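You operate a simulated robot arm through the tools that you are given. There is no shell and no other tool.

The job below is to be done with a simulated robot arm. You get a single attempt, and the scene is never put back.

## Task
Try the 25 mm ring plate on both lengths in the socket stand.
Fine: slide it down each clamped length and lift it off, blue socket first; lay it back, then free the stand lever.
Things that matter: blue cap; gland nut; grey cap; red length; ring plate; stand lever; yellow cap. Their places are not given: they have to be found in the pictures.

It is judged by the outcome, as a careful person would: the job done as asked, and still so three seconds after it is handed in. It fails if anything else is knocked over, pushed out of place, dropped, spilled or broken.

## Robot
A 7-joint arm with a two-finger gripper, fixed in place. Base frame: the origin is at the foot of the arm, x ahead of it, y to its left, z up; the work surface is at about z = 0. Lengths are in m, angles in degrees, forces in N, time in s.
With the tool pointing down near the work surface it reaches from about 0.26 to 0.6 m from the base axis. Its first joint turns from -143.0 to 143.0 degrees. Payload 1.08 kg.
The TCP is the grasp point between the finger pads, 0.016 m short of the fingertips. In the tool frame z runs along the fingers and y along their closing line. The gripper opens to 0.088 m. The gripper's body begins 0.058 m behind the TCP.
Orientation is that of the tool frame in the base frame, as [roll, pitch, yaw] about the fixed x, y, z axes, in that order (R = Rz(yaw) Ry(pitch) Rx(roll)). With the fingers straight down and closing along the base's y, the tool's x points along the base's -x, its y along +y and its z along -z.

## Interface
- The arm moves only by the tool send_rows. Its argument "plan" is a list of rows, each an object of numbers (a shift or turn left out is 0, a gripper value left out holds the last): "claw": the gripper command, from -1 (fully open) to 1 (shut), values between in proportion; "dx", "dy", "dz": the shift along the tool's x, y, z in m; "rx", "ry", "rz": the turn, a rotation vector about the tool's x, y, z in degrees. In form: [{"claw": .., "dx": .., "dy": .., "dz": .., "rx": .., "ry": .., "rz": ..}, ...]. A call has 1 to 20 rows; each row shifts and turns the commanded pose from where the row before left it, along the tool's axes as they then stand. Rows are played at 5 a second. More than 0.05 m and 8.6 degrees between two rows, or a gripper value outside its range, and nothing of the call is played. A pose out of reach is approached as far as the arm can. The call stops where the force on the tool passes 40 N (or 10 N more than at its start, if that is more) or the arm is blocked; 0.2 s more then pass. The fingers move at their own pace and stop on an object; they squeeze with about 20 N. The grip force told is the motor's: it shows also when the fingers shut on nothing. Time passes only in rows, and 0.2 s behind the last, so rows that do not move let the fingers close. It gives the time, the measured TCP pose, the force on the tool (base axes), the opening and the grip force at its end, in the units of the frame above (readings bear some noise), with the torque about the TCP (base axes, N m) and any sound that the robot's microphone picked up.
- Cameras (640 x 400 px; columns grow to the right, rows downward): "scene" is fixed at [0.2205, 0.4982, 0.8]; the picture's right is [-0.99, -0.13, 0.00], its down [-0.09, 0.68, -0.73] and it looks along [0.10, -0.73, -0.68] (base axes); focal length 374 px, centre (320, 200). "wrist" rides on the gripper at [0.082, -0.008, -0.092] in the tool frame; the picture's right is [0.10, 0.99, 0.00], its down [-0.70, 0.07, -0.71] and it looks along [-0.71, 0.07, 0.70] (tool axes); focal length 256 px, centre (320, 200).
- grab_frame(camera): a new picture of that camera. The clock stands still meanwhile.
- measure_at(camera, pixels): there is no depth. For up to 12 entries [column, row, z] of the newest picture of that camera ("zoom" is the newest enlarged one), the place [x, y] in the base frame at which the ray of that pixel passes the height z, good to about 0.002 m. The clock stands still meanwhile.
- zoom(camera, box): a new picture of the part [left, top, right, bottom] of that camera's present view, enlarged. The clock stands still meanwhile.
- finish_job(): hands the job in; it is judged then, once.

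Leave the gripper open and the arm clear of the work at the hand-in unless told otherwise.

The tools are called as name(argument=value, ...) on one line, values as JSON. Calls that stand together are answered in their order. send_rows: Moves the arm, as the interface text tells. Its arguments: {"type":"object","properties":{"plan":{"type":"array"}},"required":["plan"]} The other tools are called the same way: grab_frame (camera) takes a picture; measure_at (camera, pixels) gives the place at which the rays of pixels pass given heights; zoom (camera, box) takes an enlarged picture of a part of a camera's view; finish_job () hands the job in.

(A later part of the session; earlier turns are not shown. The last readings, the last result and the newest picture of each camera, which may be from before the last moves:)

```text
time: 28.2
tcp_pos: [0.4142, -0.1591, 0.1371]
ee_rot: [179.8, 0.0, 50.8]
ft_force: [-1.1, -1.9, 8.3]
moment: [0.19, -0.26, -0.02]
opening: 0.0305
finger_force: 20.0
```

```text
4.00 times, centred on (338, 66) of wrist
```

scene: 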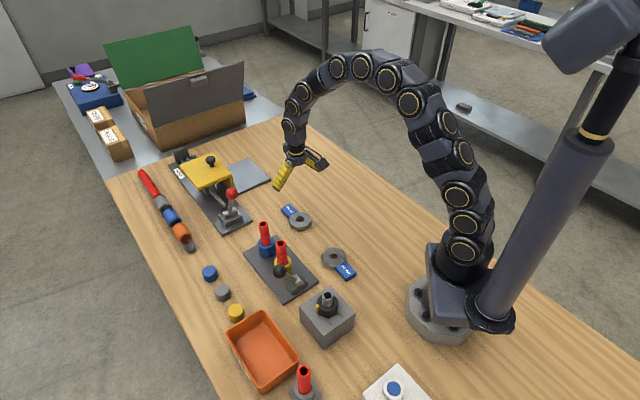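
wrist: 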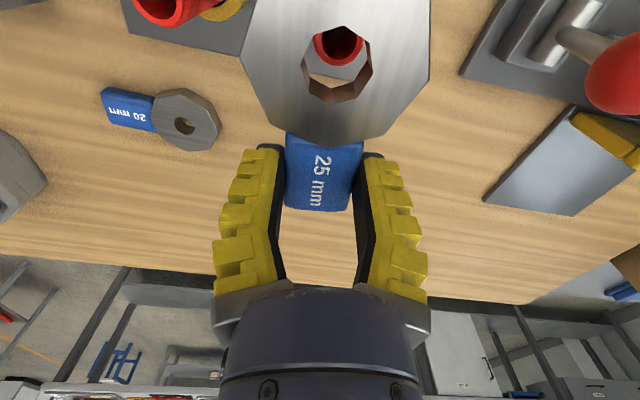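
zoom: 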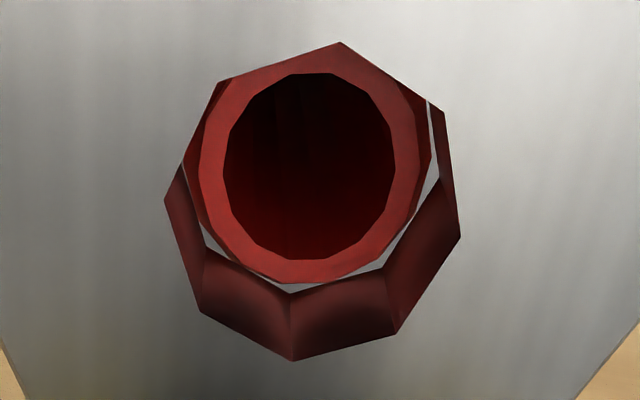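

Contact force is about 12 N. The moment puts the contact on the tag-side edge of the hole (tool about (0.038,0.007)), with the length pushing the plate toward tool -x. So the hole sits slightly too far in +x and a little in -y. I'll back up 3 mm, shift -0.6 mm in x and +0.4 mm in y, and try again gently.

send_rows(plan=[{"dz": -0.003}, {"dx": -0.0006, "dy": 0.0004}, {"dz": 0.001}, {"dz": 0.001}, {"dz": 0}])

send_rows(plan=[{"dz": 0.001}, {"dz": 0.001}, {"dz": 0}])

```text
time: 29.4
tcp_pos: [0.4138, -0.161, 0.1386]
ee_rot: [179.9, 0.0, 50.8]
ft_force: [-0.4, 0.1, -3.1]
moment: [-0.13, 0.09, 0.0]
opening: 0.0289
finger_force: 19.9
```

```text
time: 30.2
tcp_pos: [0.4137, -0.1598, 0.1361]
ee_rot: [180.0, 0.1, 50.9]
ft_force: [-1.0, -0.2, -3.6]
moment: [-0.1, 0.06, 0.0]
opening: 0.0291
finger_force: 20.0
```

It's at z=0.136 with only gravity load, so the plate has passed over the rim. I'll continue down slowly.

send_rows(plan=[{"dz": 0.001}, {"dz": 0.001}, {"dz": 0.001}, {"dz": 0.001}, {"dz": 0}])

zoom(camera="wrist", box=[290, 16, 386, 116])

zoom(camera="scene", box=[240, 205, 288, 235])

```text
time: 31.4
tcp_pos: [0.4125, -0.1586, 0.1316]
ee_rot: [179.9, -0.1, 50.8]
ft_force: [0.2, 0.3, -4.1]
moment: [-0.08, 0.02, -0.02]
opening: 0.0287
finger_force: 20.2
```

```text
4.00 times, centred on (338, 66) of wrist
```

zoom: 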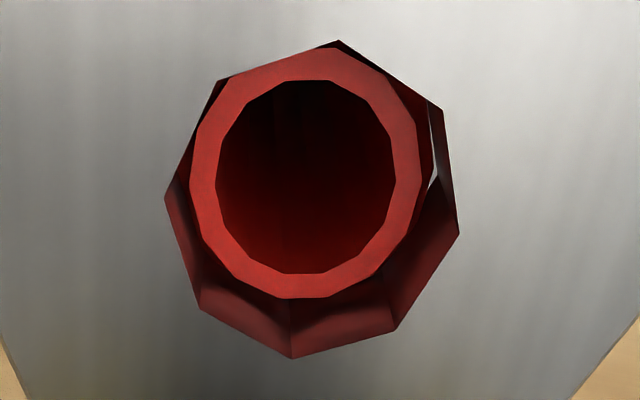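

```text
13.33 times, centred on (264, 220) of scene
```

zoom: 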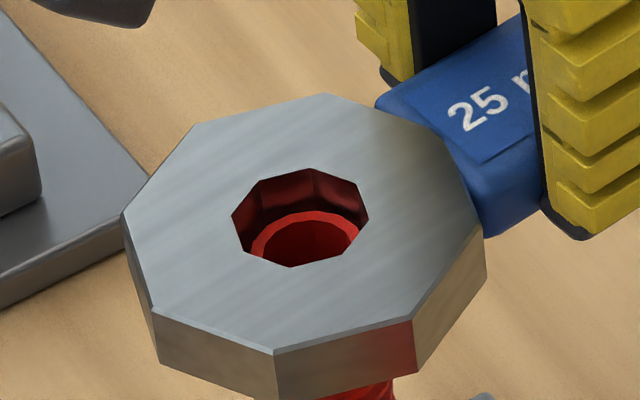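

The plate is now around the length's top with no contact force. The length sits about 0.6 mm toward tool -y and 0.9 mm toward +x inside the hole, so I'll apply a small centring shift and continue down 12 mm.

send_rows(plan=[{"dx": 0.0004, "dy": -0.0005}, {"dz": 0.002}, {"dz": 0.002}, {"dz": 0.002}, {"dz": 0.002}, {"dz": 0.002}, {"dz": 0.002}, {"dz": 0}])

zoom(camera="wrist", box=[290, 16, 386, 116])

zoom(camera="scene", box=[240, 205, 288, 235])

```text
time: 33.2
tcp_pos: [0.4131, -0.1585, 0.1201]
ee_rot: [179.9, 0.1, 50.9]
ft_force: [0.1, -0.6, -3.4]
moment: [-0.13, 0.08, -0.03]
opening: 0.0284
finger_force: 20.3
```

```text
4.00 times, centred on (338, 66) of wrist
```

zoom: 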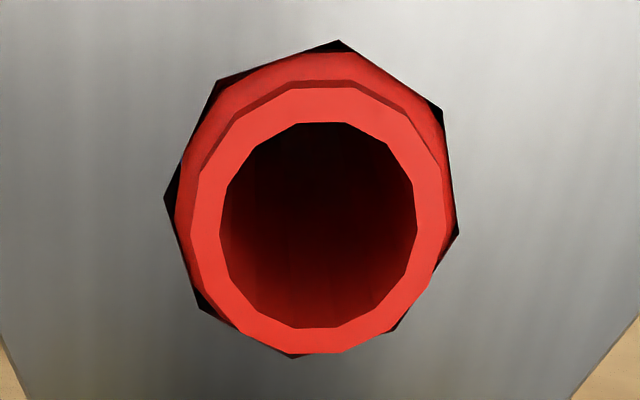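

```text
13.33 times, centred on (264, 220) of scene
```

zoom: 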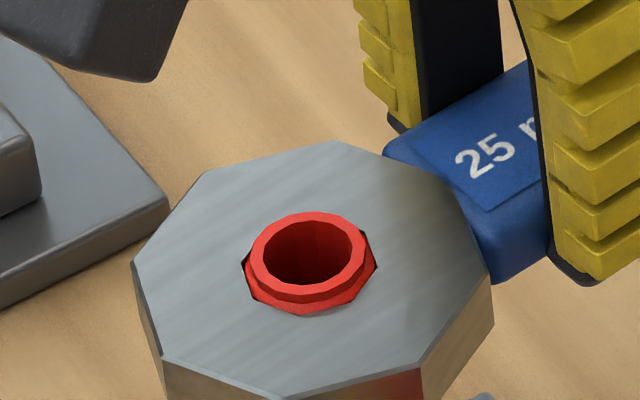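

The plate is well centred on the blue-socket length with no contact load. I'll keep sliding down, 20 mm in 2 mm steps.

send_rows(plan=[{"dz": 0.002}, {"dz": 0.002}, {"dz": 0.002}, {"dz": 0.002}, {"dz": 0.002}, {"dz": 0.002}, {"dz": 0.002}, {"dz": 0.002}, {"dz": 0.002}, {"dz": 0.002}, {"dz": 0}])

zoom(camera="wrist", box=[290, 16, 386, 116])

zoom(camera="scene", box=[225, 195, 305, 265])

```text
time: 35.6
tcp_pos: [0.4146, -0.1586, 0.1003]
ee_rot: [-180.0, 0.0, 50.9]
ft_force: [0.2, -0.7, -3.8]
moment: [-0.1, 0.1, 0.0]
opening: 0.0286
finger_force: 20.2
```

```text
4.00 times, centred on (338, 66) of wrist
```

zoom: 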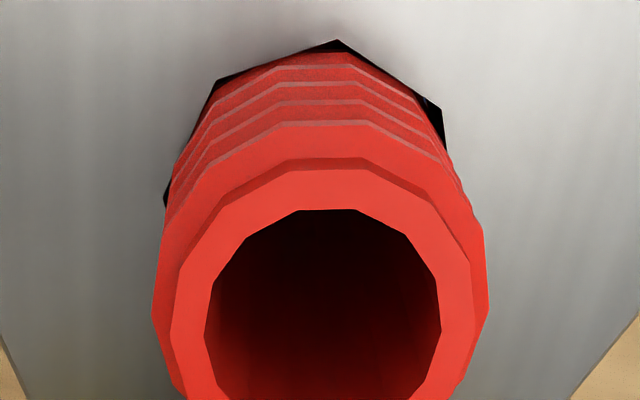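

```text
5.71 times, centred on (265, 230) of scene
```

zoom: 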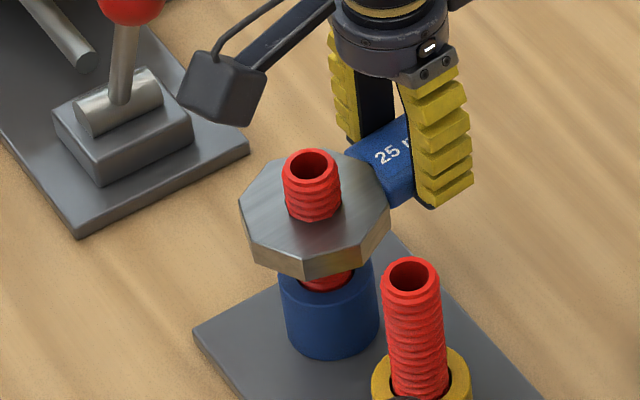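

The plate is sliding freely (only gravity load), with its bottom at z≈0.081 and the socket top at 0.050. I'll go down another 22 mm.

send_rows(plan=[{"dz": 0.002}, {"dz": 0.002}, {"dz": 0.002}, {"dz": 0.002}, {"dz": 0.002}, {"dz": 0.002}, {"dz": 0.002}, {"dz": 0.002}, {"dz": 0.002}, {"dz": 0.002}, {"dz": 0.002}, {"dz": 0}])

grab_frame(camera="wrist")

zoom(camera="scene", box=[225, 195, 305, 265])

```text
time: 38.2
tcp_pos: [0.4129, -0.1598, 0.0781]
ee_rot: [179.9, 0.0, 51.0]
ft_force: [-0.3, 0.0, -2.8]
moment: [-0.11, 0.08, 0.01]
opening: 0.0286
finger_force: 20.1
```

```text
taken
```

wrist: 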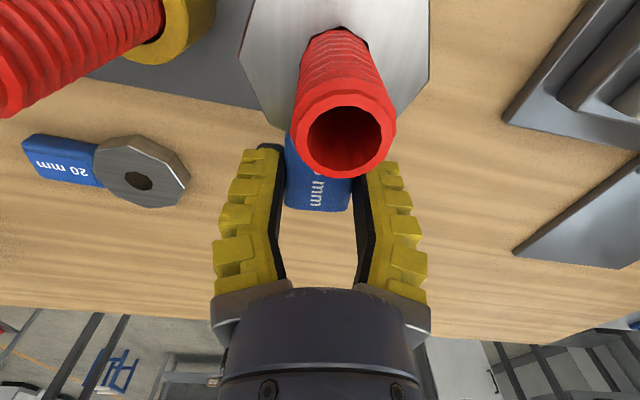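

```text
5.71 times, centred on (265, 230) of scene
```

zoom: 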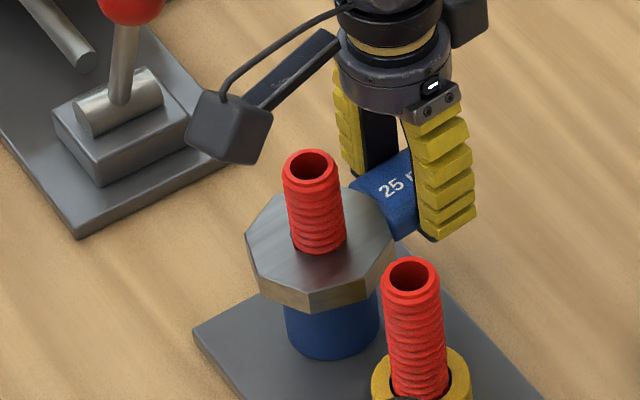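

The plate bottom is about 8-9 mm above the blue socket. I'll go down 6 mm more, then creep to touch.

send_rows(plan=[{"dz": 0.002}, {"dz": 0.002}, {"dz": 0.001}, {"dz": 0.001}, {"dz": 0}])

send_rows(plan=[{"dz": 0.001}, {"dz": 0.001}, {"dz": 0}])

```text
time: 39.4
tcp_pos: [0.4124, -0.1606, 0.0718]
ee_rot: [179.9, 0.1, 50.9]
ft_force: [0.0, 0.7, -3.8]
moment: [-0.06, 0.09, -0.01]
opening: 0.0287
finger_force: 20.3
```

```text
time: 40.2
tcp_pos: [0.4125, -0.1585, 0.0709]
ee_rot: [180.0, -0.1, 50.9]
ft_force: [-0.1, 0.1, -3.3]
moment: [-0.06, 0.08, 0.0]
opening: 0.0288
finger_force: 19.8
```

No contact yet. I'll continue with 1 mm steps.

send_rows(plan=[{"dz": 0.001}, {"dz": 0.001}, {"dz": 0}])

zoom(camera="scene", box=[235, 215, 299, 260])

```text
time: 41.0
tcp_pos: [0.4132, -0.1596, 0.0689]
ee_rot: [180.0, 0.0, 50.8]
ft_force: [-3.0, 2.1, 6.9]
moment: [0.25, -0.02, 0.1]
opening: 0.0298
finger_force: 20.1
```

```text
8.89 times, centred on (267, 238) of scene
```

zoom: 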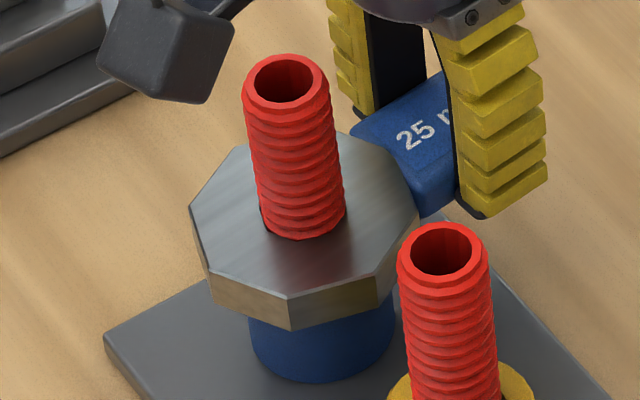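

The force jumped to +7 N (about 11 N of contact), so the plate is seated on the blue socket. Now I'll lift it off slowly and check the force on the way.

send_rows(plan=[{"dz": -0.001}, {"dz": -0.002}, {"dz": -0.002}, {"dz": -0.003}, {"dz": -0.003}, {"dz": -0.003}, {"dz": -0.003}, {"dz": -0.003}, {"dz": -0.003}, {"dz": 0}])

zoom(camera="scene", box=[225, 195, 305, 265])

zoom(camera="wrist", box=[270, 0, 400, 180])

```text
time: 43.2
tcp_pos: [0.4126, -0.1602, 0.0901]
ee_rot: [179.9, 0.0, 51.0]
ft_force: [-0.3, -0.6, -2.6]
moment: [-0.1, 0.13, 0.01]
opening: 0.0288
finger_force: 20.3
```

```text
5.71 times, centred on (265, 230) of scene
```

zoom: 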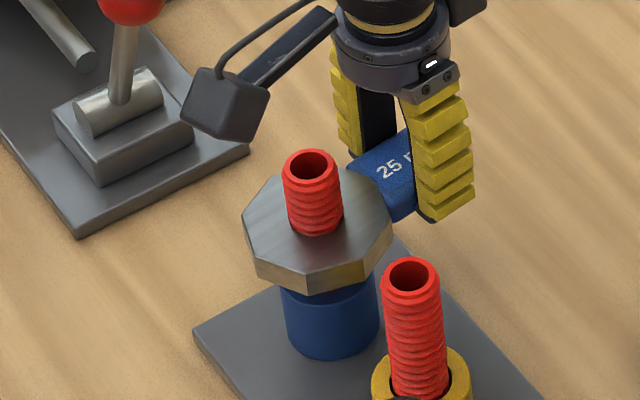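

```text
2.22 times, centred on (335, 90) of wrist
```

zoom: 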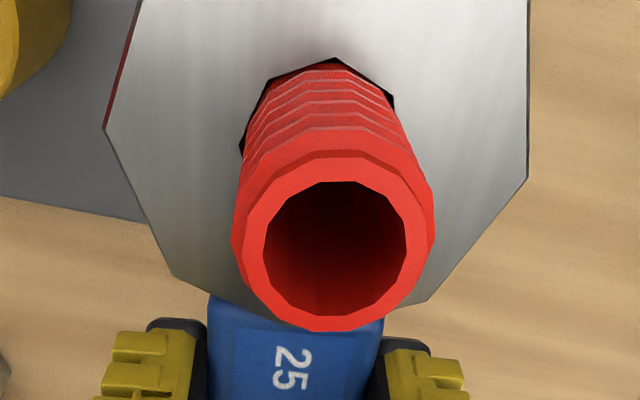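

The length stayed put and the plate lifts freely. I'll continue lifting to z≈0.17, clear of the length.

send_rows(plan=[{"dz": -0.003}, {"dz": -0.003}, {"dz": -0.003}, {"dz": -0.003}, {"dz": -0.003}, {"dz": -0.003}, {"dz": -0.003}, {"dz": -0.003}, {"dz": -0.003}, {"dz": -0.003}, {"dz": -0.003}, {"dz": -0.003}, {"dz": -0.003}, {"dz": -0.003}, {"dz": -0.003}, {"dz": -0.005}, {"dz": -0.01}, {"dz": -0.01}, {"dz": -0.01}, {"dz": 0}])

zoom(camera="scene", box=[225, 185, 321, 265])

zoom(camera="wrist", box=[290, 16, 386, 116])

```text
time: 47.4
tcp_pos: [0.413, -0.161, 0.1709]
ee_rot: [-180.0, -0.1, 50.9]
ft_force: [0.3, 0.1, -2.4]
moment: [-0.09, 0.06, -0.02]
opening: 0.0286
finger_force: 19.6
```

```text
5.00 times, centred on (273, 225) of scene
```

zoom: 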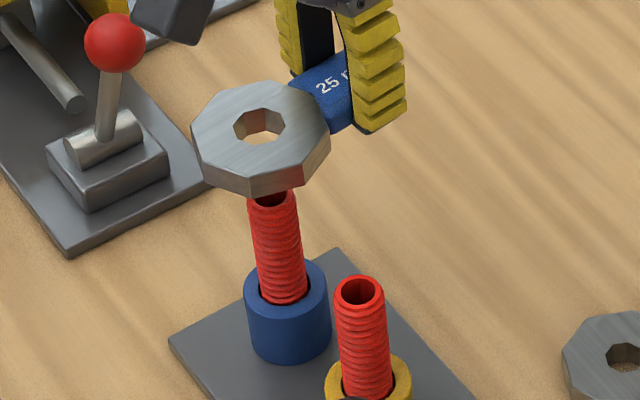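

```text
4.00 times, centred on (338, 66) of wrist
```

zoom: 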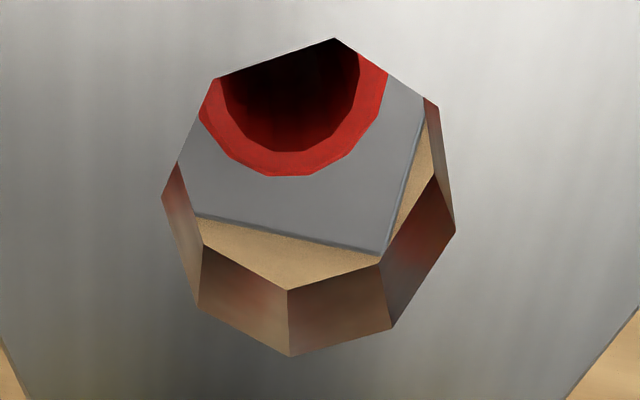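

The plate is fully off the blue-socket length, and that length is undisturbed. Using the calibrated insertion pose, I'll move to the yellow length (TCP about (0.3575,-0.1034)) at this height and look.

send_rows(plan=[{"dx": 0.00203, "dy": -0.01955}, {"dx": 0.00203, "dy": -0.01955}, {"dx": 0.00203, "dy": -0.01955}, {"dx": 0.00203, "dy": -0.01955}, {"dz": 0.003}, {"dz": 0.003}, {"dz": 0}, {"dz": 0}])

grab_frame(camera="wrist")

zoom(camera="wrist", box=[290, 16, 386, 116])

zoom(camera="scene", box=[235, 195, 331, 275])

```text
time: 49.2
tcp_pos: [0.3569, -0.1037, 0.165]
ee_rot: [-179.9, 0.0, 50.9]
ft_force: [0.1, 0.0, -3.2]
moment: [-0.09, 0.07, -0.02]
opening: 0.0286
finger_force: 20.6
```

```text
taken
```

wrist: 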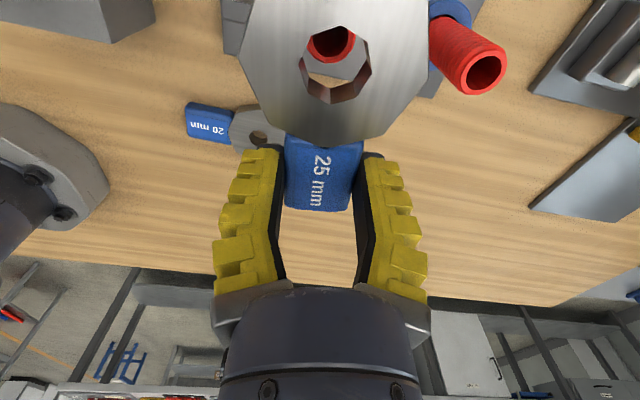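

```text
4.00 times, centred on (338, 66) of wrist
```

zoom: 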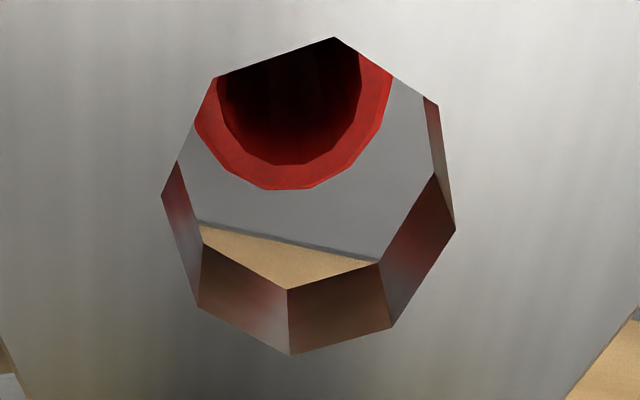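

```text
5.00 times, centred on (283, 235) of scene
```

zoom: 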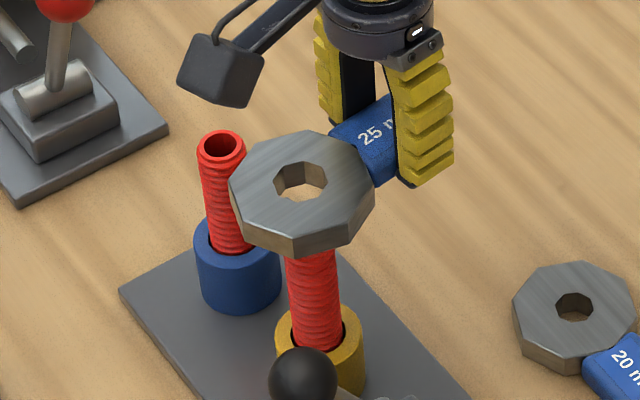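

The rim centre reads tool (0.0510,0.0000) here, against (0.0508,0.0000) for the known-good blue alignment, so it is essentially aligned. I'll lower to z≈0.146 and check again.

send_rows(plan=[{"dz": 0.008}, {"dz": 0.006}, {"dz": 0.005}, {"dz": 0}, {"dz": 0}])

zoom(camera="wrist", box=[290, 16, 386, 116])

```text
time: 50.4
tcp_pos: [0.3585, -0.1033, 0.1463]
ee_rot: [-180.0, 0.0, 50.9]
ft_force: [0.2, -0.2, -3.6]
moment: [-0.05, 0.06, 0.01]
opening: 0.0288
finger_force: 19.7
```

```text
4.00 times, centred on (338, 66) of wrist
```

zoom: 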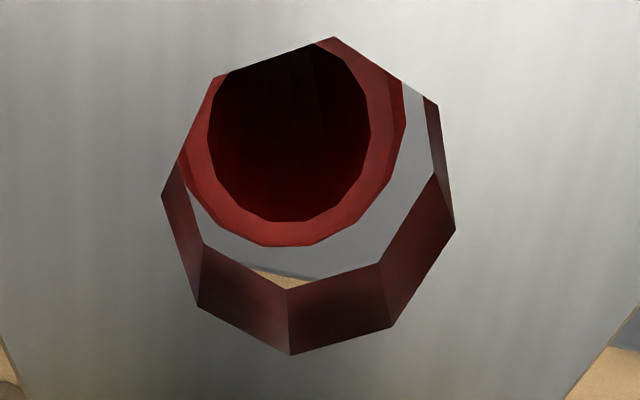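

The length reads tool (0.0511,-0.0005) and the hole (0.0504,0.0006). I'll shift about -0.6 mm in y and +0.2 mm in x, then creep down 5 mm and check the force.

send_rows(plan=[{"dx": 0.0002, "dy": -0.0006}, {"dz": 0.002}, {"dz": 0.002}, {"dz": 0.001}, {"dz": 0}])

zoom(camera="wrist", box=[290, 16, 386, 116])

```text
time: 51.6
tcp_pos: [0.3573, -0.1032, 0.1417]
ee_rot: [180.0, 0.0, 50.9]
ft_force: [0.6, 0.2, -3.0]
moment: [-0.07, 0.08, 0.01]
opening: 0.0287
finger_force: 19.7
```

```text
4.00 times, centred on (338, 66) of wrist
```

zoom: 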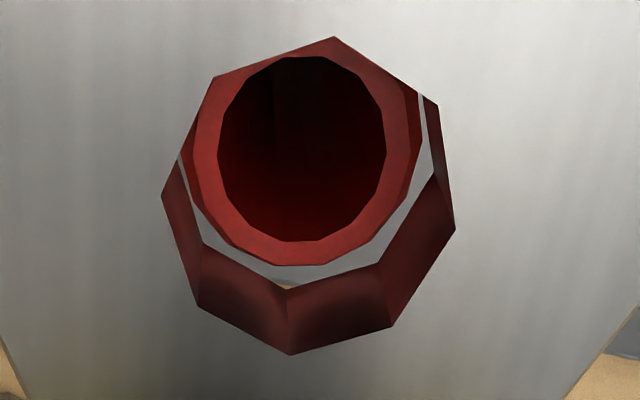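

The length is at (0.0509,0.0003) and the hole at (0.0504,0.0006), which matches the relative offset that worked on blue. I'll creep down 4 mm.

send_rows(plan=[{"dz": 0.001}, {"dz": 0.001}, {"dz": 0.001}, {"dz": 0}])

send_rows(plan=[{"dz": 0.001}, {"dz": 0.001}, {"dz": 0}])

```text
time: 52.6
tcp_pos: [0.356, -0.1018, 0.1382]
ee_rot: [-179.9, -0.1, 50.9]
ft_force: [-0.2, 0.5, -3.4]
moment: [-0.09, 0.09, 0.0]
opening: 0.0287
finger_force: 20.0
```

```text
time: 53.4
tcp_pos: [0.3564, -0.1033, 0.1372]
ee_rot: [180.0, 0.0, 50.9]
ft_force: [-0.4, -0.5, -3.8]
moment: [-0.09, 0.07, 0.01]
opening: 0.0286
finger_force: 19.8
```

Only gravity load so far. I'll continue down 6 mm and check both views.

send_rows(plan=[{"dz": 0.001}, {"dz": 0.001}, {"dz": 0.001}, {"dz": 0.001}, {"dz": 0.001}, {"dz": 0.001}, {"dz": 0}])

zoom(camera="wrist", box=[290, 16, 386, 116])

zoom(camera="scene", box=[258, 220, 322, 260])

```text
time: 55.0
tcp_pos: [0.3579, -0.1036, 0.1308]
ee_rot: [179.9, 0.0, 50.9]
ft_force: [-0.7, -0.7, -3.2]
moment: [-0.12, 0.06, 0.0]
opening: 0.0289
finger_force: 20.1
```

```text
4.00 times, centred on (338, 66) of wrist
```

zoom: 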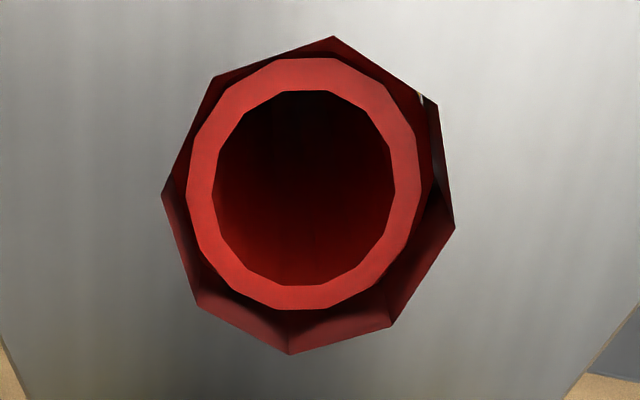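

```text
10.00 times, centred on (290, 240) of scene
```

zoom: 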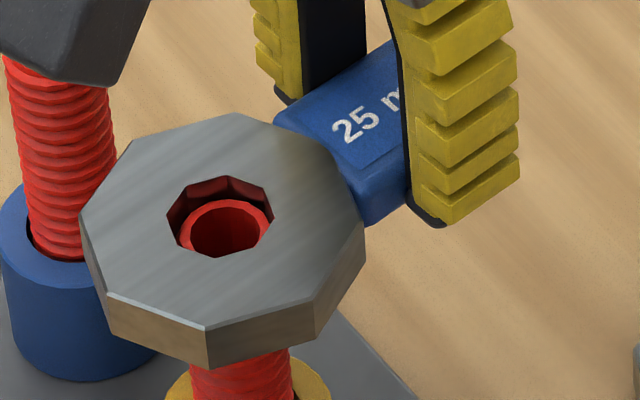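

It's around the yellow-socket length with no contact load. The camera body only overlaps the blue length in the scene picture; in space they are about 9 cm apart. Continuing down 20 mm.

send_rows(plan=[{"dz": 0.002}, {"dz": 0.002}, {"dz": 0.002}, {"dz": 0.002}, {"dz": 0.002}, {"dz": 0.002}, {"dz": 0.002}, {"dz": 0.002}, {"dz": 0.002}, {"dz": 0.002}, {"dz": 0}])

zoom(camera="wrist", box=[290, 16, 386, 116])

zoom(camera="scene", box=[242, 210, 338, 280])

```text
time: 57.4
tcp_pos: [0.3571, -0.1034, 0.1099]
ee_rot: [179.9, 0.0, 50.9]
ft_force: [0.3, -0.4, -4.4]
moment: [-0.07, 0.08, -0.04]
opening: 0.0287
finger_force: 20.2
```

```text
4.00 times, centred on (338, 66) of wrist
```

zoom: 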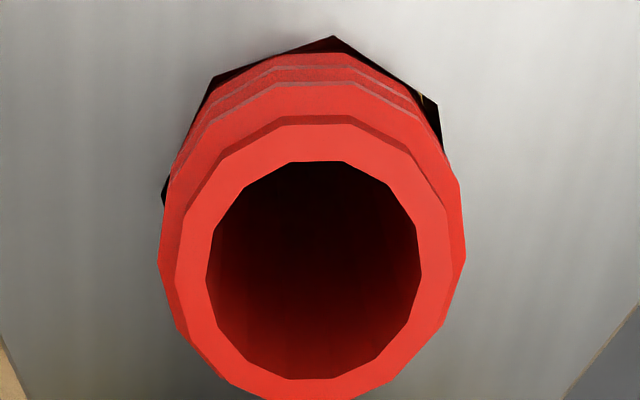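

```text
5.71 times, centred on (290, 245) of scene
```

zoom: 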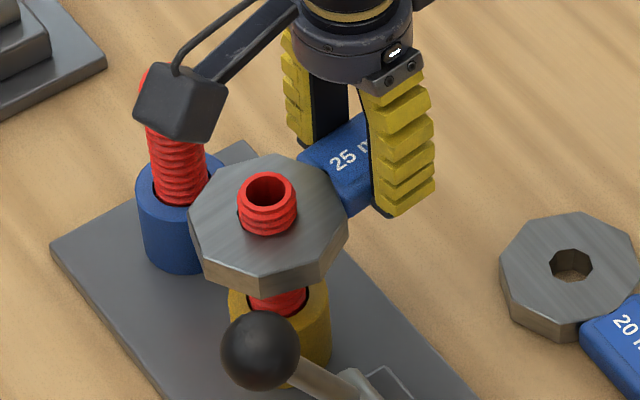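

It's sliding freely and clear of the lever. I'll continue down 32 mm.

send_rows(plan=[{"dz": 0.002}, {"dz": 0.002}, {"dz": 0.002}, {"dz": 0.002}, {"dz": 0.002}, {"dz": 0.002}, {"dz": 0.002}, {"dz": 0.002}, {"dz": 0.002}, {"dz": 0.002}, {"dz": 0.002}, {"dz": 0.002}, {"dz": 0.002}, {"dz": 0.002}, {"dz": 0.002}, {"dz": 0.002}, {"dz": 0}])

zoom(camera="scene", box=[242, 210, 338, 280])

grab_frame(camera="wrist")

```text
time: 61.0
tcp_pos: [0.3565, -0.1032, 0.078]
ee_rot: [-180.0, 0.0, 50.9]
ft_force: [0.4, -0.1, -4.0]
moment: [-0.1, 0.06, 0.02]
opening: 0.0286
finger_force: 19.7
```

```text
5.71 times, centred on (290, 245) of scene
```

zoom: 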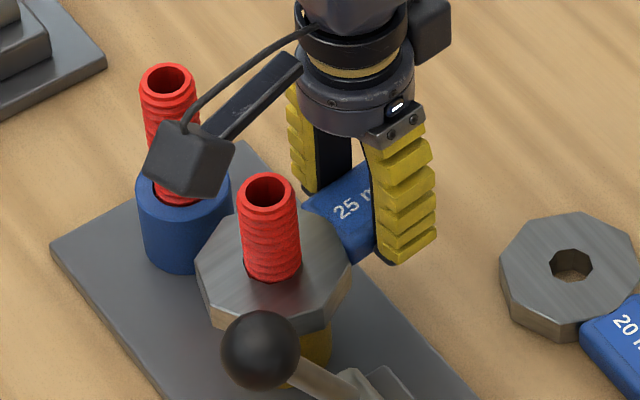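

```text
taken
```

wrist: 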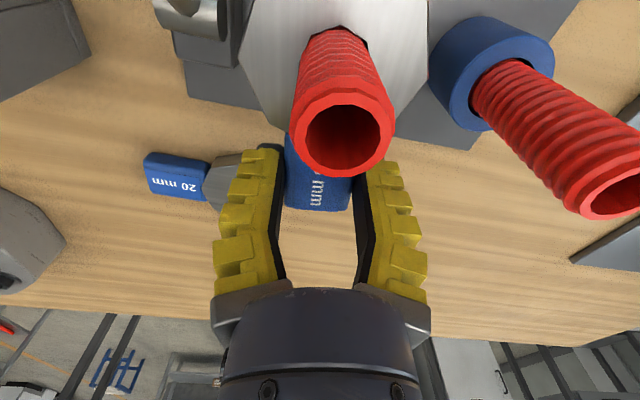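

The plate is about 8 mm above the yellow socket. I'll creep down until it touches.

send_rows(plan=[{"dz": 0.002}, {"dz": 0.002}, {"dz": 0.001}, {"dz": 0.001}, {"dz": 0.001}, {"dz": 0}])

send_rows(plan=[{"dz": 0.001}, {"dz": 0.001}, {"dz": 0}])

```text
time: 62.4
tcp_pos: [0.3558, -0.1028, 0.0716]
ee_rot: [179.9, 0.0, 51.0]
ft_force: [-0.7, -0.3, -4.3]
moment: [-0.09, 0.08, -0.03]
opening: 0.0285
finger_force: 19.9
```

```text
time: 63.2
tcp_pos: [0.3574, -0.1027, 0.0697]
ee_rot: [180.0, 0.1, 50.9]
ft_force: [-2.3, -0.6, 4.0]
moment: [0.35, -0.19, 0.04]
opening: 0.0297
finger_force: 20.1
```

Contact (about 8 N): the plate is seated on the yellow socket. Now I'll lift it off slowly.

send_rows(plan=[{"dz": -0.001}, {"dz": -0.002}, {"dz": -0.002}, {"dz": -0.003}, {"dz": -0.003}, {"dz": -0.003}, {"dz": -0.003}, {"dz": -0.003}, {"dz": -0.003}, {"dz": -0.003}, {"dz": -0.003}, {"dz": 0}])

zoom(camera="scene", box=[242, 210, 338, 280])

```text
time: 65.8
tcp_pos: [0.3575, -0.1029, 0.0991]
ee_rot: [180.0, 0.0, 50.9]
ft_force: [0.8, 0.6, -5.0]
moment: [-0.07, 0.08, 0.0]
opening: 0.0285
finger_force: 19.8
```

```text
5.71 times, centred on (290, 245) of scene
```

zoom: 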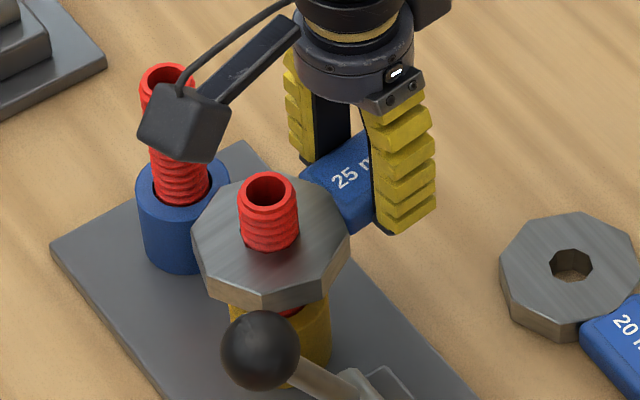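

Moving freely, and the length stayed in place. I'll continue lifting to z≈0.19.

send_rows(plan=[{"dz": -0.003}, {"dz": -0.003}, {"dz": -0.003}, {"dz": -0.003}, {"dz": -0.003}, {"dz": -0.003}, {"dz": -0.003}, {"dz": -0.003}, {"dz": -0.003}, {"dz": -0.003}, {"dz": -0.003}, {"dz": -0.003}, {"dz": -0.003}, {"dz": -0.006}, {"dz": -0.01}, {"dz": -0.01}, {"dz": -0.01}, {"dz": -0.015}, {"dz": -0.02}, {"dz": 0}])

zoom(camera="scene", box=[232, 180, 338, 280])

```text
time: 70.0
tcp_pos: [0.3574, -0.1046, 0.2081]
ee_rot: [180.0, 0.0, 50.9]
ft_force: [0.0, -0.7, -4.4]
moment: [-0.1, 0.09, -0.01]
opening: 0.0285
finger_force: 19.3
```

```text
4.00 times, centred on (285, 230) of scene
```

zoom: 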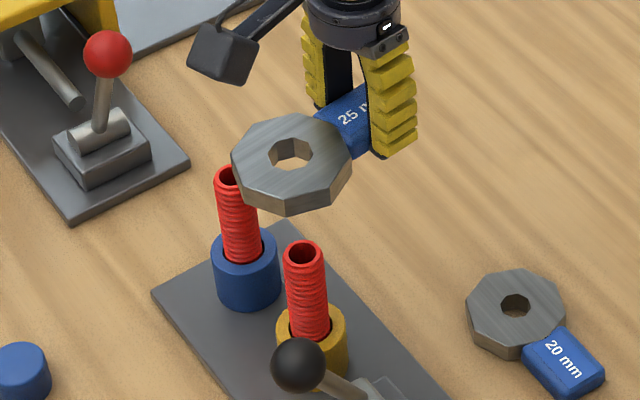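

The plate is off the yellow length and everything stands as before. Now I'll carry it back: raise a little, move over its original place (TCP (0.4146,-0.2818)), and turn back to yaw 138°.

send_rows(plan=[{"dz": -0.03}, {"dx": -0.01463, "dy": 0.0224}, {"dx": -0.01463, "dy": 0.0224}, {"dx": -0.01463, "dy": 0.0224}, {"dx": -0.01463, "dy": 0.0224}, {"dx": -0.01463, "dy": 0.0224}, {"dx": -0.01463, "dy": 0.0224}, {"dx": -0.01463, "dy": 0.0224}, {"rz": -7.25}, {"rz": -7.25}, {"rz": -7.25}, {"rz": -7.25}, {"rz": -7.25}, {"rz": -7.25}, {"rz": -7.25}, {"rz": -7.25}, {"rz": -7.25}, {"rz": -7.25}, {"rz": -7.25}, {"rz": -7.25}])

send_rows(plan=[{"dz": 0}, {"dz": 0.03}, {"dz": 0.03}, {"dz": 0.03}, {"dz": 0.03}, {"dz": 0.03}, {"dz": 0.03}, {"dz": 0}])

grab_frame(camera="wrist")

zoom(camera="scene", box=[260, 170, 340, 240])

```text
time: 74.2
tcp_pos: [0.415, -0.2821, 0.2371]
ee_rot: [179.9, 0.0, 138.1]
ft_force: [-0.6, -0.4, -4.1]
moment: [-0.11, -0.08, -0.02]
opening: 0.0285
finger_force: 20.6
```

```text
time: 76.0
tcp_pos: [0.4143, -0.2816, 0.0578]
ee_rot: [-180.0, 0.0, 137.9]
ft_force: [0.6, -0.4, -3.9]
moment: [-0.08, -0.06, 0.0]
opening: 0.0284
finger_force: 20.0
```

```text
taken
```

wrist: 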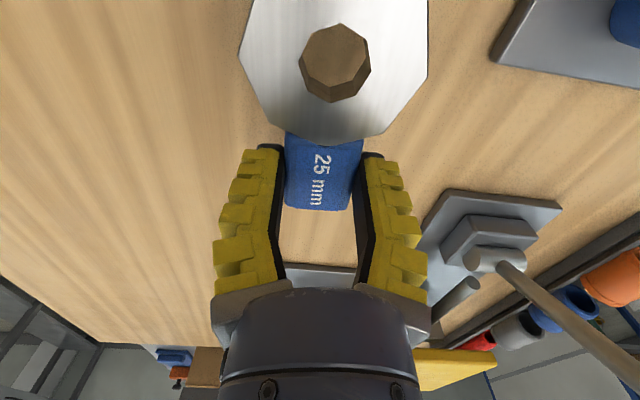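

```text
5.71 times, centred on (300, 205) of scene
```

zoom: 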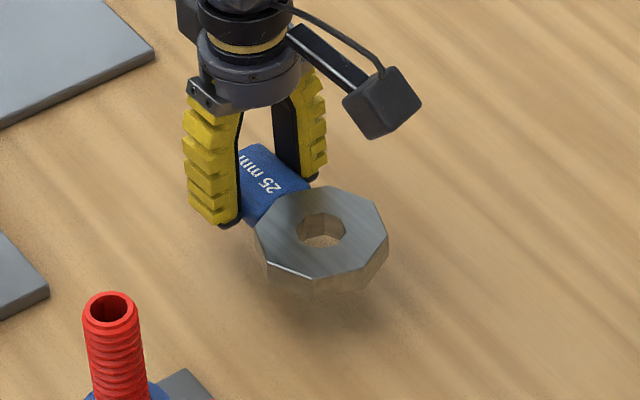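

I'm over the original place with the right heading. I'll lower to about 4 mm above the table, then creep until it touches.

send_rows(plan=[{"dz": 0.01}, {"dz": 0.01}, {"dz": 0.008}, {"dz": 0.004}, {"dz": 0.002}, {"dz": 0}])

send_rows(plan=[{"dz": 0.001}, {"dz": 0.001}, {"dz": 0.001}, {"dz": 0}])

```text
time: 77.4
tcp_pos: [0.4139, -0.2799, 0.0241]
ee_rot: [-180.0, -0.1, 137.8]
ft_force: [-0.5, 0.1, -3.4]
moment: [-0.1, -0.08, 0.01]
opening: 0.0284
finger_force: 19.9
```

```text
time: 78.4
tcp_pos: [0.4137, -0.281, 0.0224]
ee_rot: [-180.0, 0.0, 137.9]
ft_force: [0.5, 0.2, -3.1]
moment: [-0.11, -0.07, -0.01]
opening: 0.0287
finger_force: 20.1
```

send_rows(plan=[{"dz": 0.001}, {"dz": 0.001}, {"dz": 0}])

zoom(camera="scene", box=[270, 190, 330, 235])

```text
time: 79.2
tcp_pos: [0.4149, -0.2822, 0.0194]
ee_rot: [180.0, 0.0, 137.8]
ft_force: [-1.7, 1.5, 3.9]
moment: [0.16, 0.19, -0.02]
opening: 0.0295
finger_force: 20.2
```

```text
8.89 times, centred on (300, 212) of scene
```

zoom: 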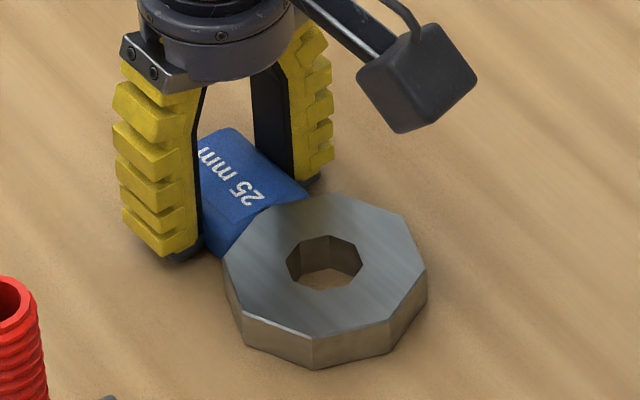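

The plate rests on the table in its original spot with about 8 N of contact. I'll open the gripper and rise straight up.

send_rows(plan=[{"claw": -0.1}, {"claw": -0.1}, {"claw": -1}, {"claw": -1}, {"claw": -1}, {"dz": -0.005}, {"dz": -0.02}, {"dz": -0.03}, {"dz": -0.03}, {"dz": -0.03}, {"dz": -0.03}, {"dz": -0.03}, {"dz": -0.03}, {"dz": 0}])

grab_frame(camera="wrist")

zoom(camera="scene", box=[230, 190, 350, 290])

```text
time: 82.2
tcp_pos: [0.4137, -0.28, 0.2252]
ee_rot: [179.9, 0.0, 138.0]
ft_force: [0.8, -0.3, -0.4]
moment: [-0.04, -0.01, -0.02]
opening: 0.088
finger_force: 0.1
```

```text
taken
```

wrist: 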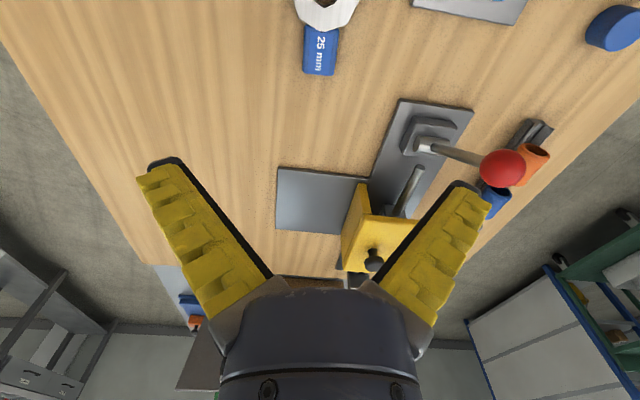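

```text
4.00 times, centred on (290, 240) of scene
```

zoom: 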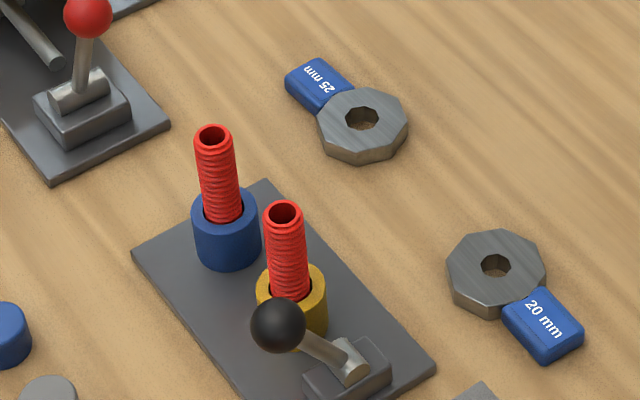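

The plate is back exactly where it was (hole at scene (300.5,219.5), as at the start). Now the lever. It pivots about an axis parallel to the stand's long axis and leans toward the caps. I'll turn to yaw 45°, so the fingers will close along the pivot axis, and hover over the ball near (0.375,0.009) for a close look.

send_rows(plan=[{"claw": -1, "dz": -0.03}, {"rz": 7.75}, {"rz": 7.75}, {"rz": 7.75}, {"rz": 7.75}, {"rz": 7.75}, {"rz": 7.75}, {"rz": 7.75}, {"rz": 7.75}, {"rz": 7.75}, {"rz": 7.75}, {"rz": 7.75}, {"rz": 7.75}])

send_rows(plan=[{"dx": 0.01775, "dy": -0.02326}, {"dx": 0.01775, "dy": -0.02326}, {"dx": 0.01775, "dy": -0.02326}, {"dx": 0.01775, "dy": -0.02326}, {"dx": 0.01775, "dy": -0.02326}, {"dx": 0.01775, "dy": -0.02326}, {"dx": 0.01775, "dy": -0.02326}, {"dx": 0.01775, "dy": -0.02326}, {"dx": 0.01775, "dy": -0.02326}, {"dx": 0.01775, "dy": -0.02326}, {"dz": 0}, {"dz": 0}])

grab_frame(camera="wrist")

zoom(camera="scene", box=[250, 240, 330, 310])

```text
time: 85.0
tcp_pos: [0.4146, -0.2811, 0.2549]
ee_rot: [179.9, 0.0, 44.8]
ft_force: [-0.1, -0.1, -0.6]
moment: [0.05, 0.01, -0.03]
opening: 0.0879
finger_force: 0.0
```

```text
time: 87.6
tcp_pos: [0.3761, 0.0087, 0.2543]
ee_rot: [-180.0, -0.1, 45.0]
ft_force: [-0.1, -0.4, 0.1]
moment: [0.01, 0.01, 0.0]
opening: 0.088
finger_force: 0.1
```

```text
taken
```

wrist: 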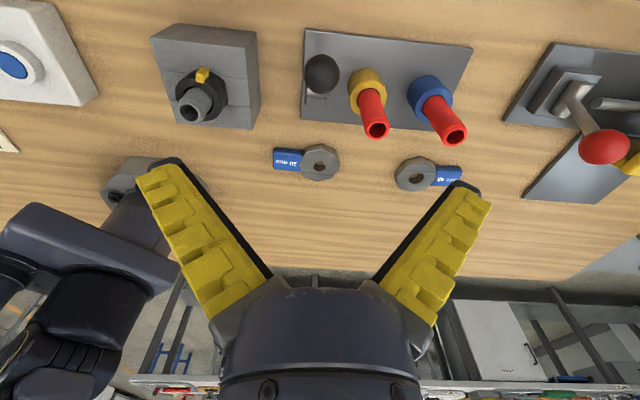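

```text
5.71 times, centred on (290, 275) of scene
```

zoom: 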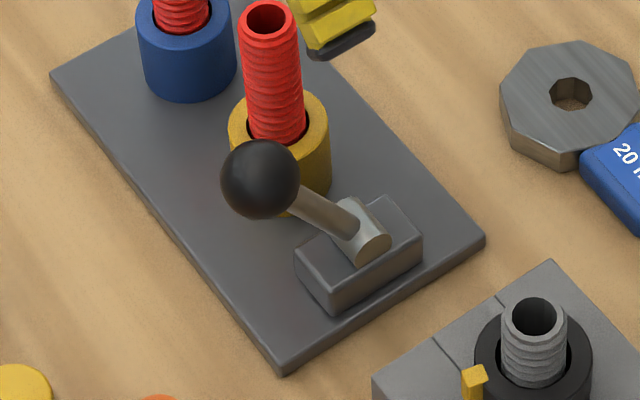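

The ball is at wrist (322,73). I'll zoom in for its exact centre and measure it in both cameras.

zoom(camera="wrist", box=[280, 40, 400, 115])

measure_at(camera="scene", pixels=[[279.5, 271.3, 0.1], [279.5, 271.3, 0.11], [279.5, 271.3, 0.12], [279.5, 271.3, 0.13], [297.5, 281, 0.03], [297.5, 281, 0.04]])

measure_at(camera="wrist", pixels=[[322, 73.5, 0.1], [322, 73.5, 0.11], [322, 73.5, 0.12], [322, 73.5, 0.13]])

```text
5.33 times, centred on (340, 78) of wrist
```

zoom: 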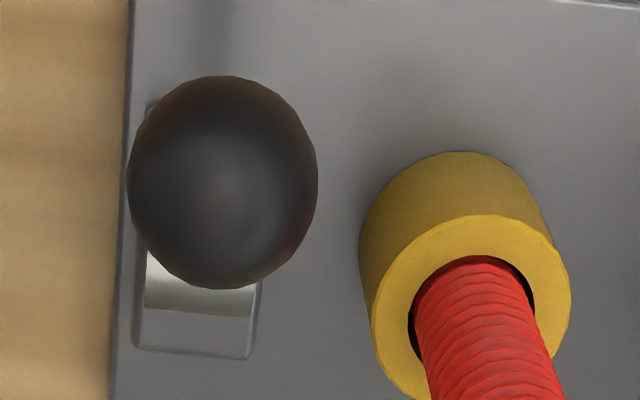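

```text
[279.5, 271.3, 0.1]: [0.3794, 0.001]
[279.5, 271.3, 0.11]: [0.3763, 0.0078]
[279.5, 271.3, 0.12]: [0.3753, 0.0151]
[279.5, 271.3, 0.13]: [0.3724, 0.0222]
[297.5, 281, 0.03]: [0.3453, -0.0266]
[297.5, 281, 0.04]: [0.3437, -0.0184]
```

```text
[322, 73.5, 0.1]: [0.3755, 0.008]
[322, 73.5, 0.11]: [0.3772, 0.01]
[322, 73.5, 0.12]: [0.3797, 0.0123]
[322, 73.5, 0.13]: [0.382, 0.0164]
```

The ball centre is about (0.3768,0.0098,0.1125) with a 31 mm diameter. The pivot is about (0.345,-0.021,0.037), so the arm is about 0.0875 m and leans 30°. I'll half-close the fingers to a 57 mm gap, shift 1.3 mm along tool x, and descend around the ball in two stages.

send_rows(plan=[{"claw": -0.3, "dx": 0.0013}, {"dz": 0.03}, {"dz": 0.03}, {"dz": 0.03}, {"dz": 0}])

grab_frame(camera="wrist")

zoom(camera="scene", box=[240, 220, 336, 300])

```text
time: 88.8
tcp_pos: [0.3783, 0.0101, 0.1632]
ee_rot: [-179.9, 0.0, 44.8]
ft_force: [0.2, -1.3, 0.0]
moment: [0.04, 0.01, 0.0]
opening: 0.0613
finger_force: 3.7
```

```text
taken
```

wrist: 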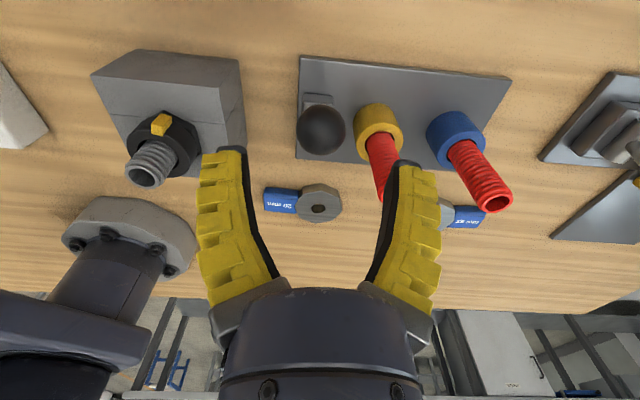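

```text
5.00 times, centred on (288, 260) of scene
```

zoom: 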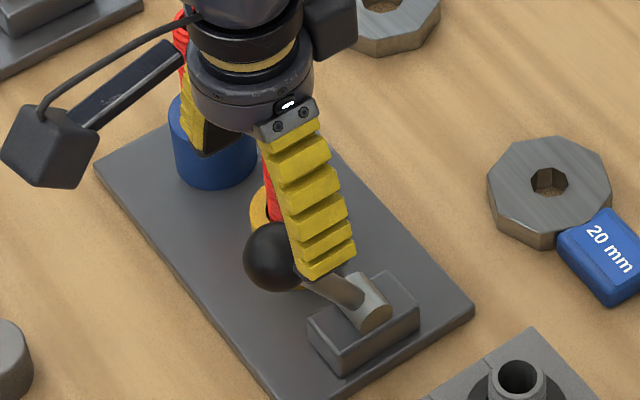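

The ball is centred between the fingers (tool offset under 1 mm). I'll descend the last 50 mm so the TCP is at ball height.

send_rows(plan=[{"dz": 0.012}, {"dz": 0.012}, {"dz": 0.012}, {"dz": 0.008}, {"dz": 0.006}, {"dz": 0}])

grab_frame(camera="wrist")

zoom(camera="scene", box=[240, 220, 336, 300])

```text
time: 90.2
tcp_pos: [0.3768, 0.0099, 0.1127]
ee_rot: [-179.9, 0.0, 44.9]
ft_force: [-0.8, 0.4, 0.3]
moment: [-0.02, 0.01, 0.0]
opening: 0.0615
finger_force: 3.1
```

```text
taken
```

wrist: 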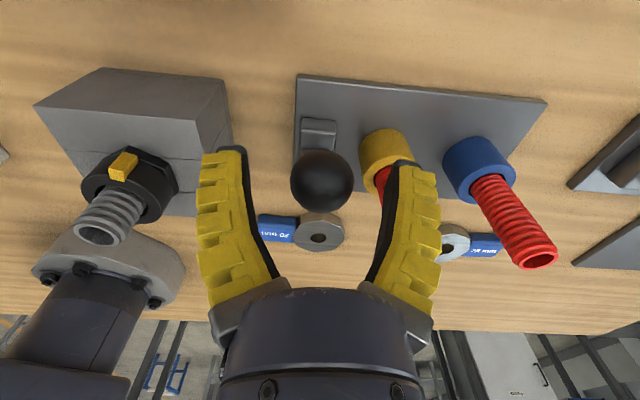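

```text
5.00 times, centred on (288, 260) of scene
```

zoom: 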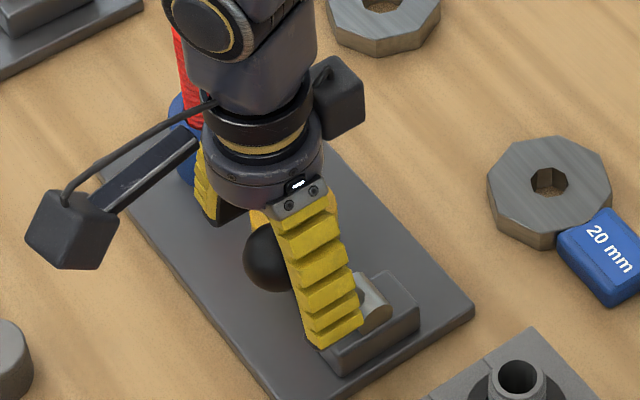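

The ball is between the pads and nothing is touching. Closing the fingers on it.

send_rows(plan=[{"claw": 1}, {"claw": 1}, {"claw": 1}, {"claw": 1}])

grab_frame(camera="wrist")

```text
time: 91.2
tcp_pos: [0.3775, 0.0107, 0.113]
ee_rot: [179.9, 0.0, 44.8]
ft_force: [7.5, -13.2, 3.8]
moment: [-0.43, 0.27, 0.04]
opening: 0.0269
finger_force: 22.2
```

```text
taken
```

wrist: 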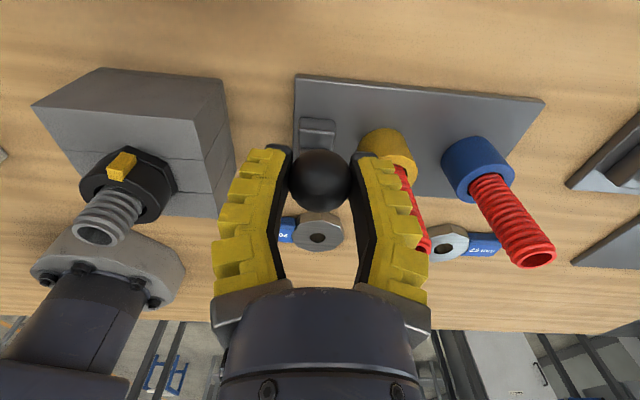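

I have the ball gripped, but about 15 N of side load shows along tool +y, so the fingers are slightly off-centre. I'll relieve that with a small shift before swinging.

send_rows(plan=[{"dy": 0.0007}, {"dy": 0}])

```text
time: 91.8
tcp_pos: [0.3776, 0.0104, 0.1138]
ee_rot: [179.9, -0.1, 44.8]
ft_force: [7.3, -9.8, 3.1]
moment: [-0.28, 0.19, -0.02]
opening: 0.0261
finger_force: 21.9
```

send_rows(plan=[{"dy": 0.001}, {"dy": 0.001}, {"dy": 0}])

```text
time: 92.6
tcp_pos: [0.3767, 0.0103, 0.1132]
ee_rot: [-179.8, 0.1, 44.9]
ft_force: [-9.1, 13.5, 9.0]
moment: [0.15, -0.03, -0.11]
opening: 0.0258
finger_force: 22.2
```

That overshot (now -16 N along tool y). I'll back off 1.1 mm.

send_rows(plan=[{"dy": -0.0011}, {"dy": 0}])

```text
time: 93.2
tcp_pos: [0.3781, 0.0092, 0.1146]
ee_rot: [-180.0, -0.1, 45.0]
ft_force: [-8.4, 16.9, 7.0]
moment: [0.18, 0.07, -0.05]
opening: 0.0255
finger_force: 22.6
```

The side load isn't relaxing and the opening is shrinking, so the pads may be creeping on the ball. I'll look closely before doing anything else.

zoom(camera="wrist", box=[220, 110, 420, 240])

zoom(camera="scene", box=[250, 235, 330, 300])

```text
3.08 times, centred on (320, 175) of wrist
```

zoom: 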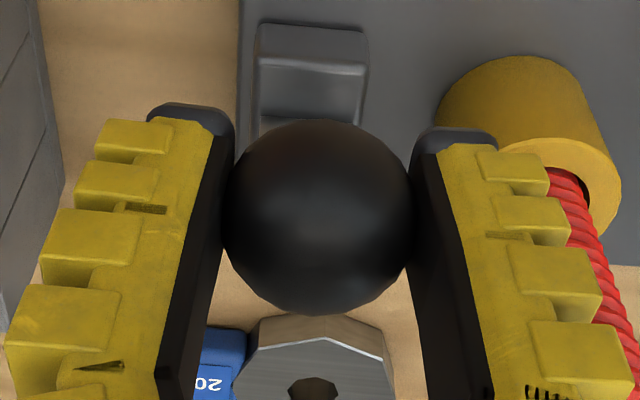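

```text
6.15 times, centred on (290, 268) of scene
```

zoom: 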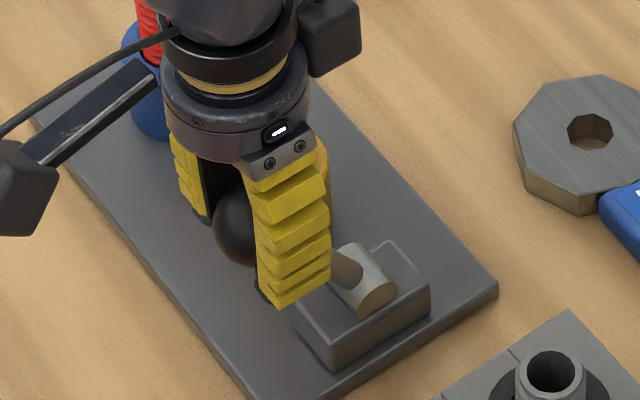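

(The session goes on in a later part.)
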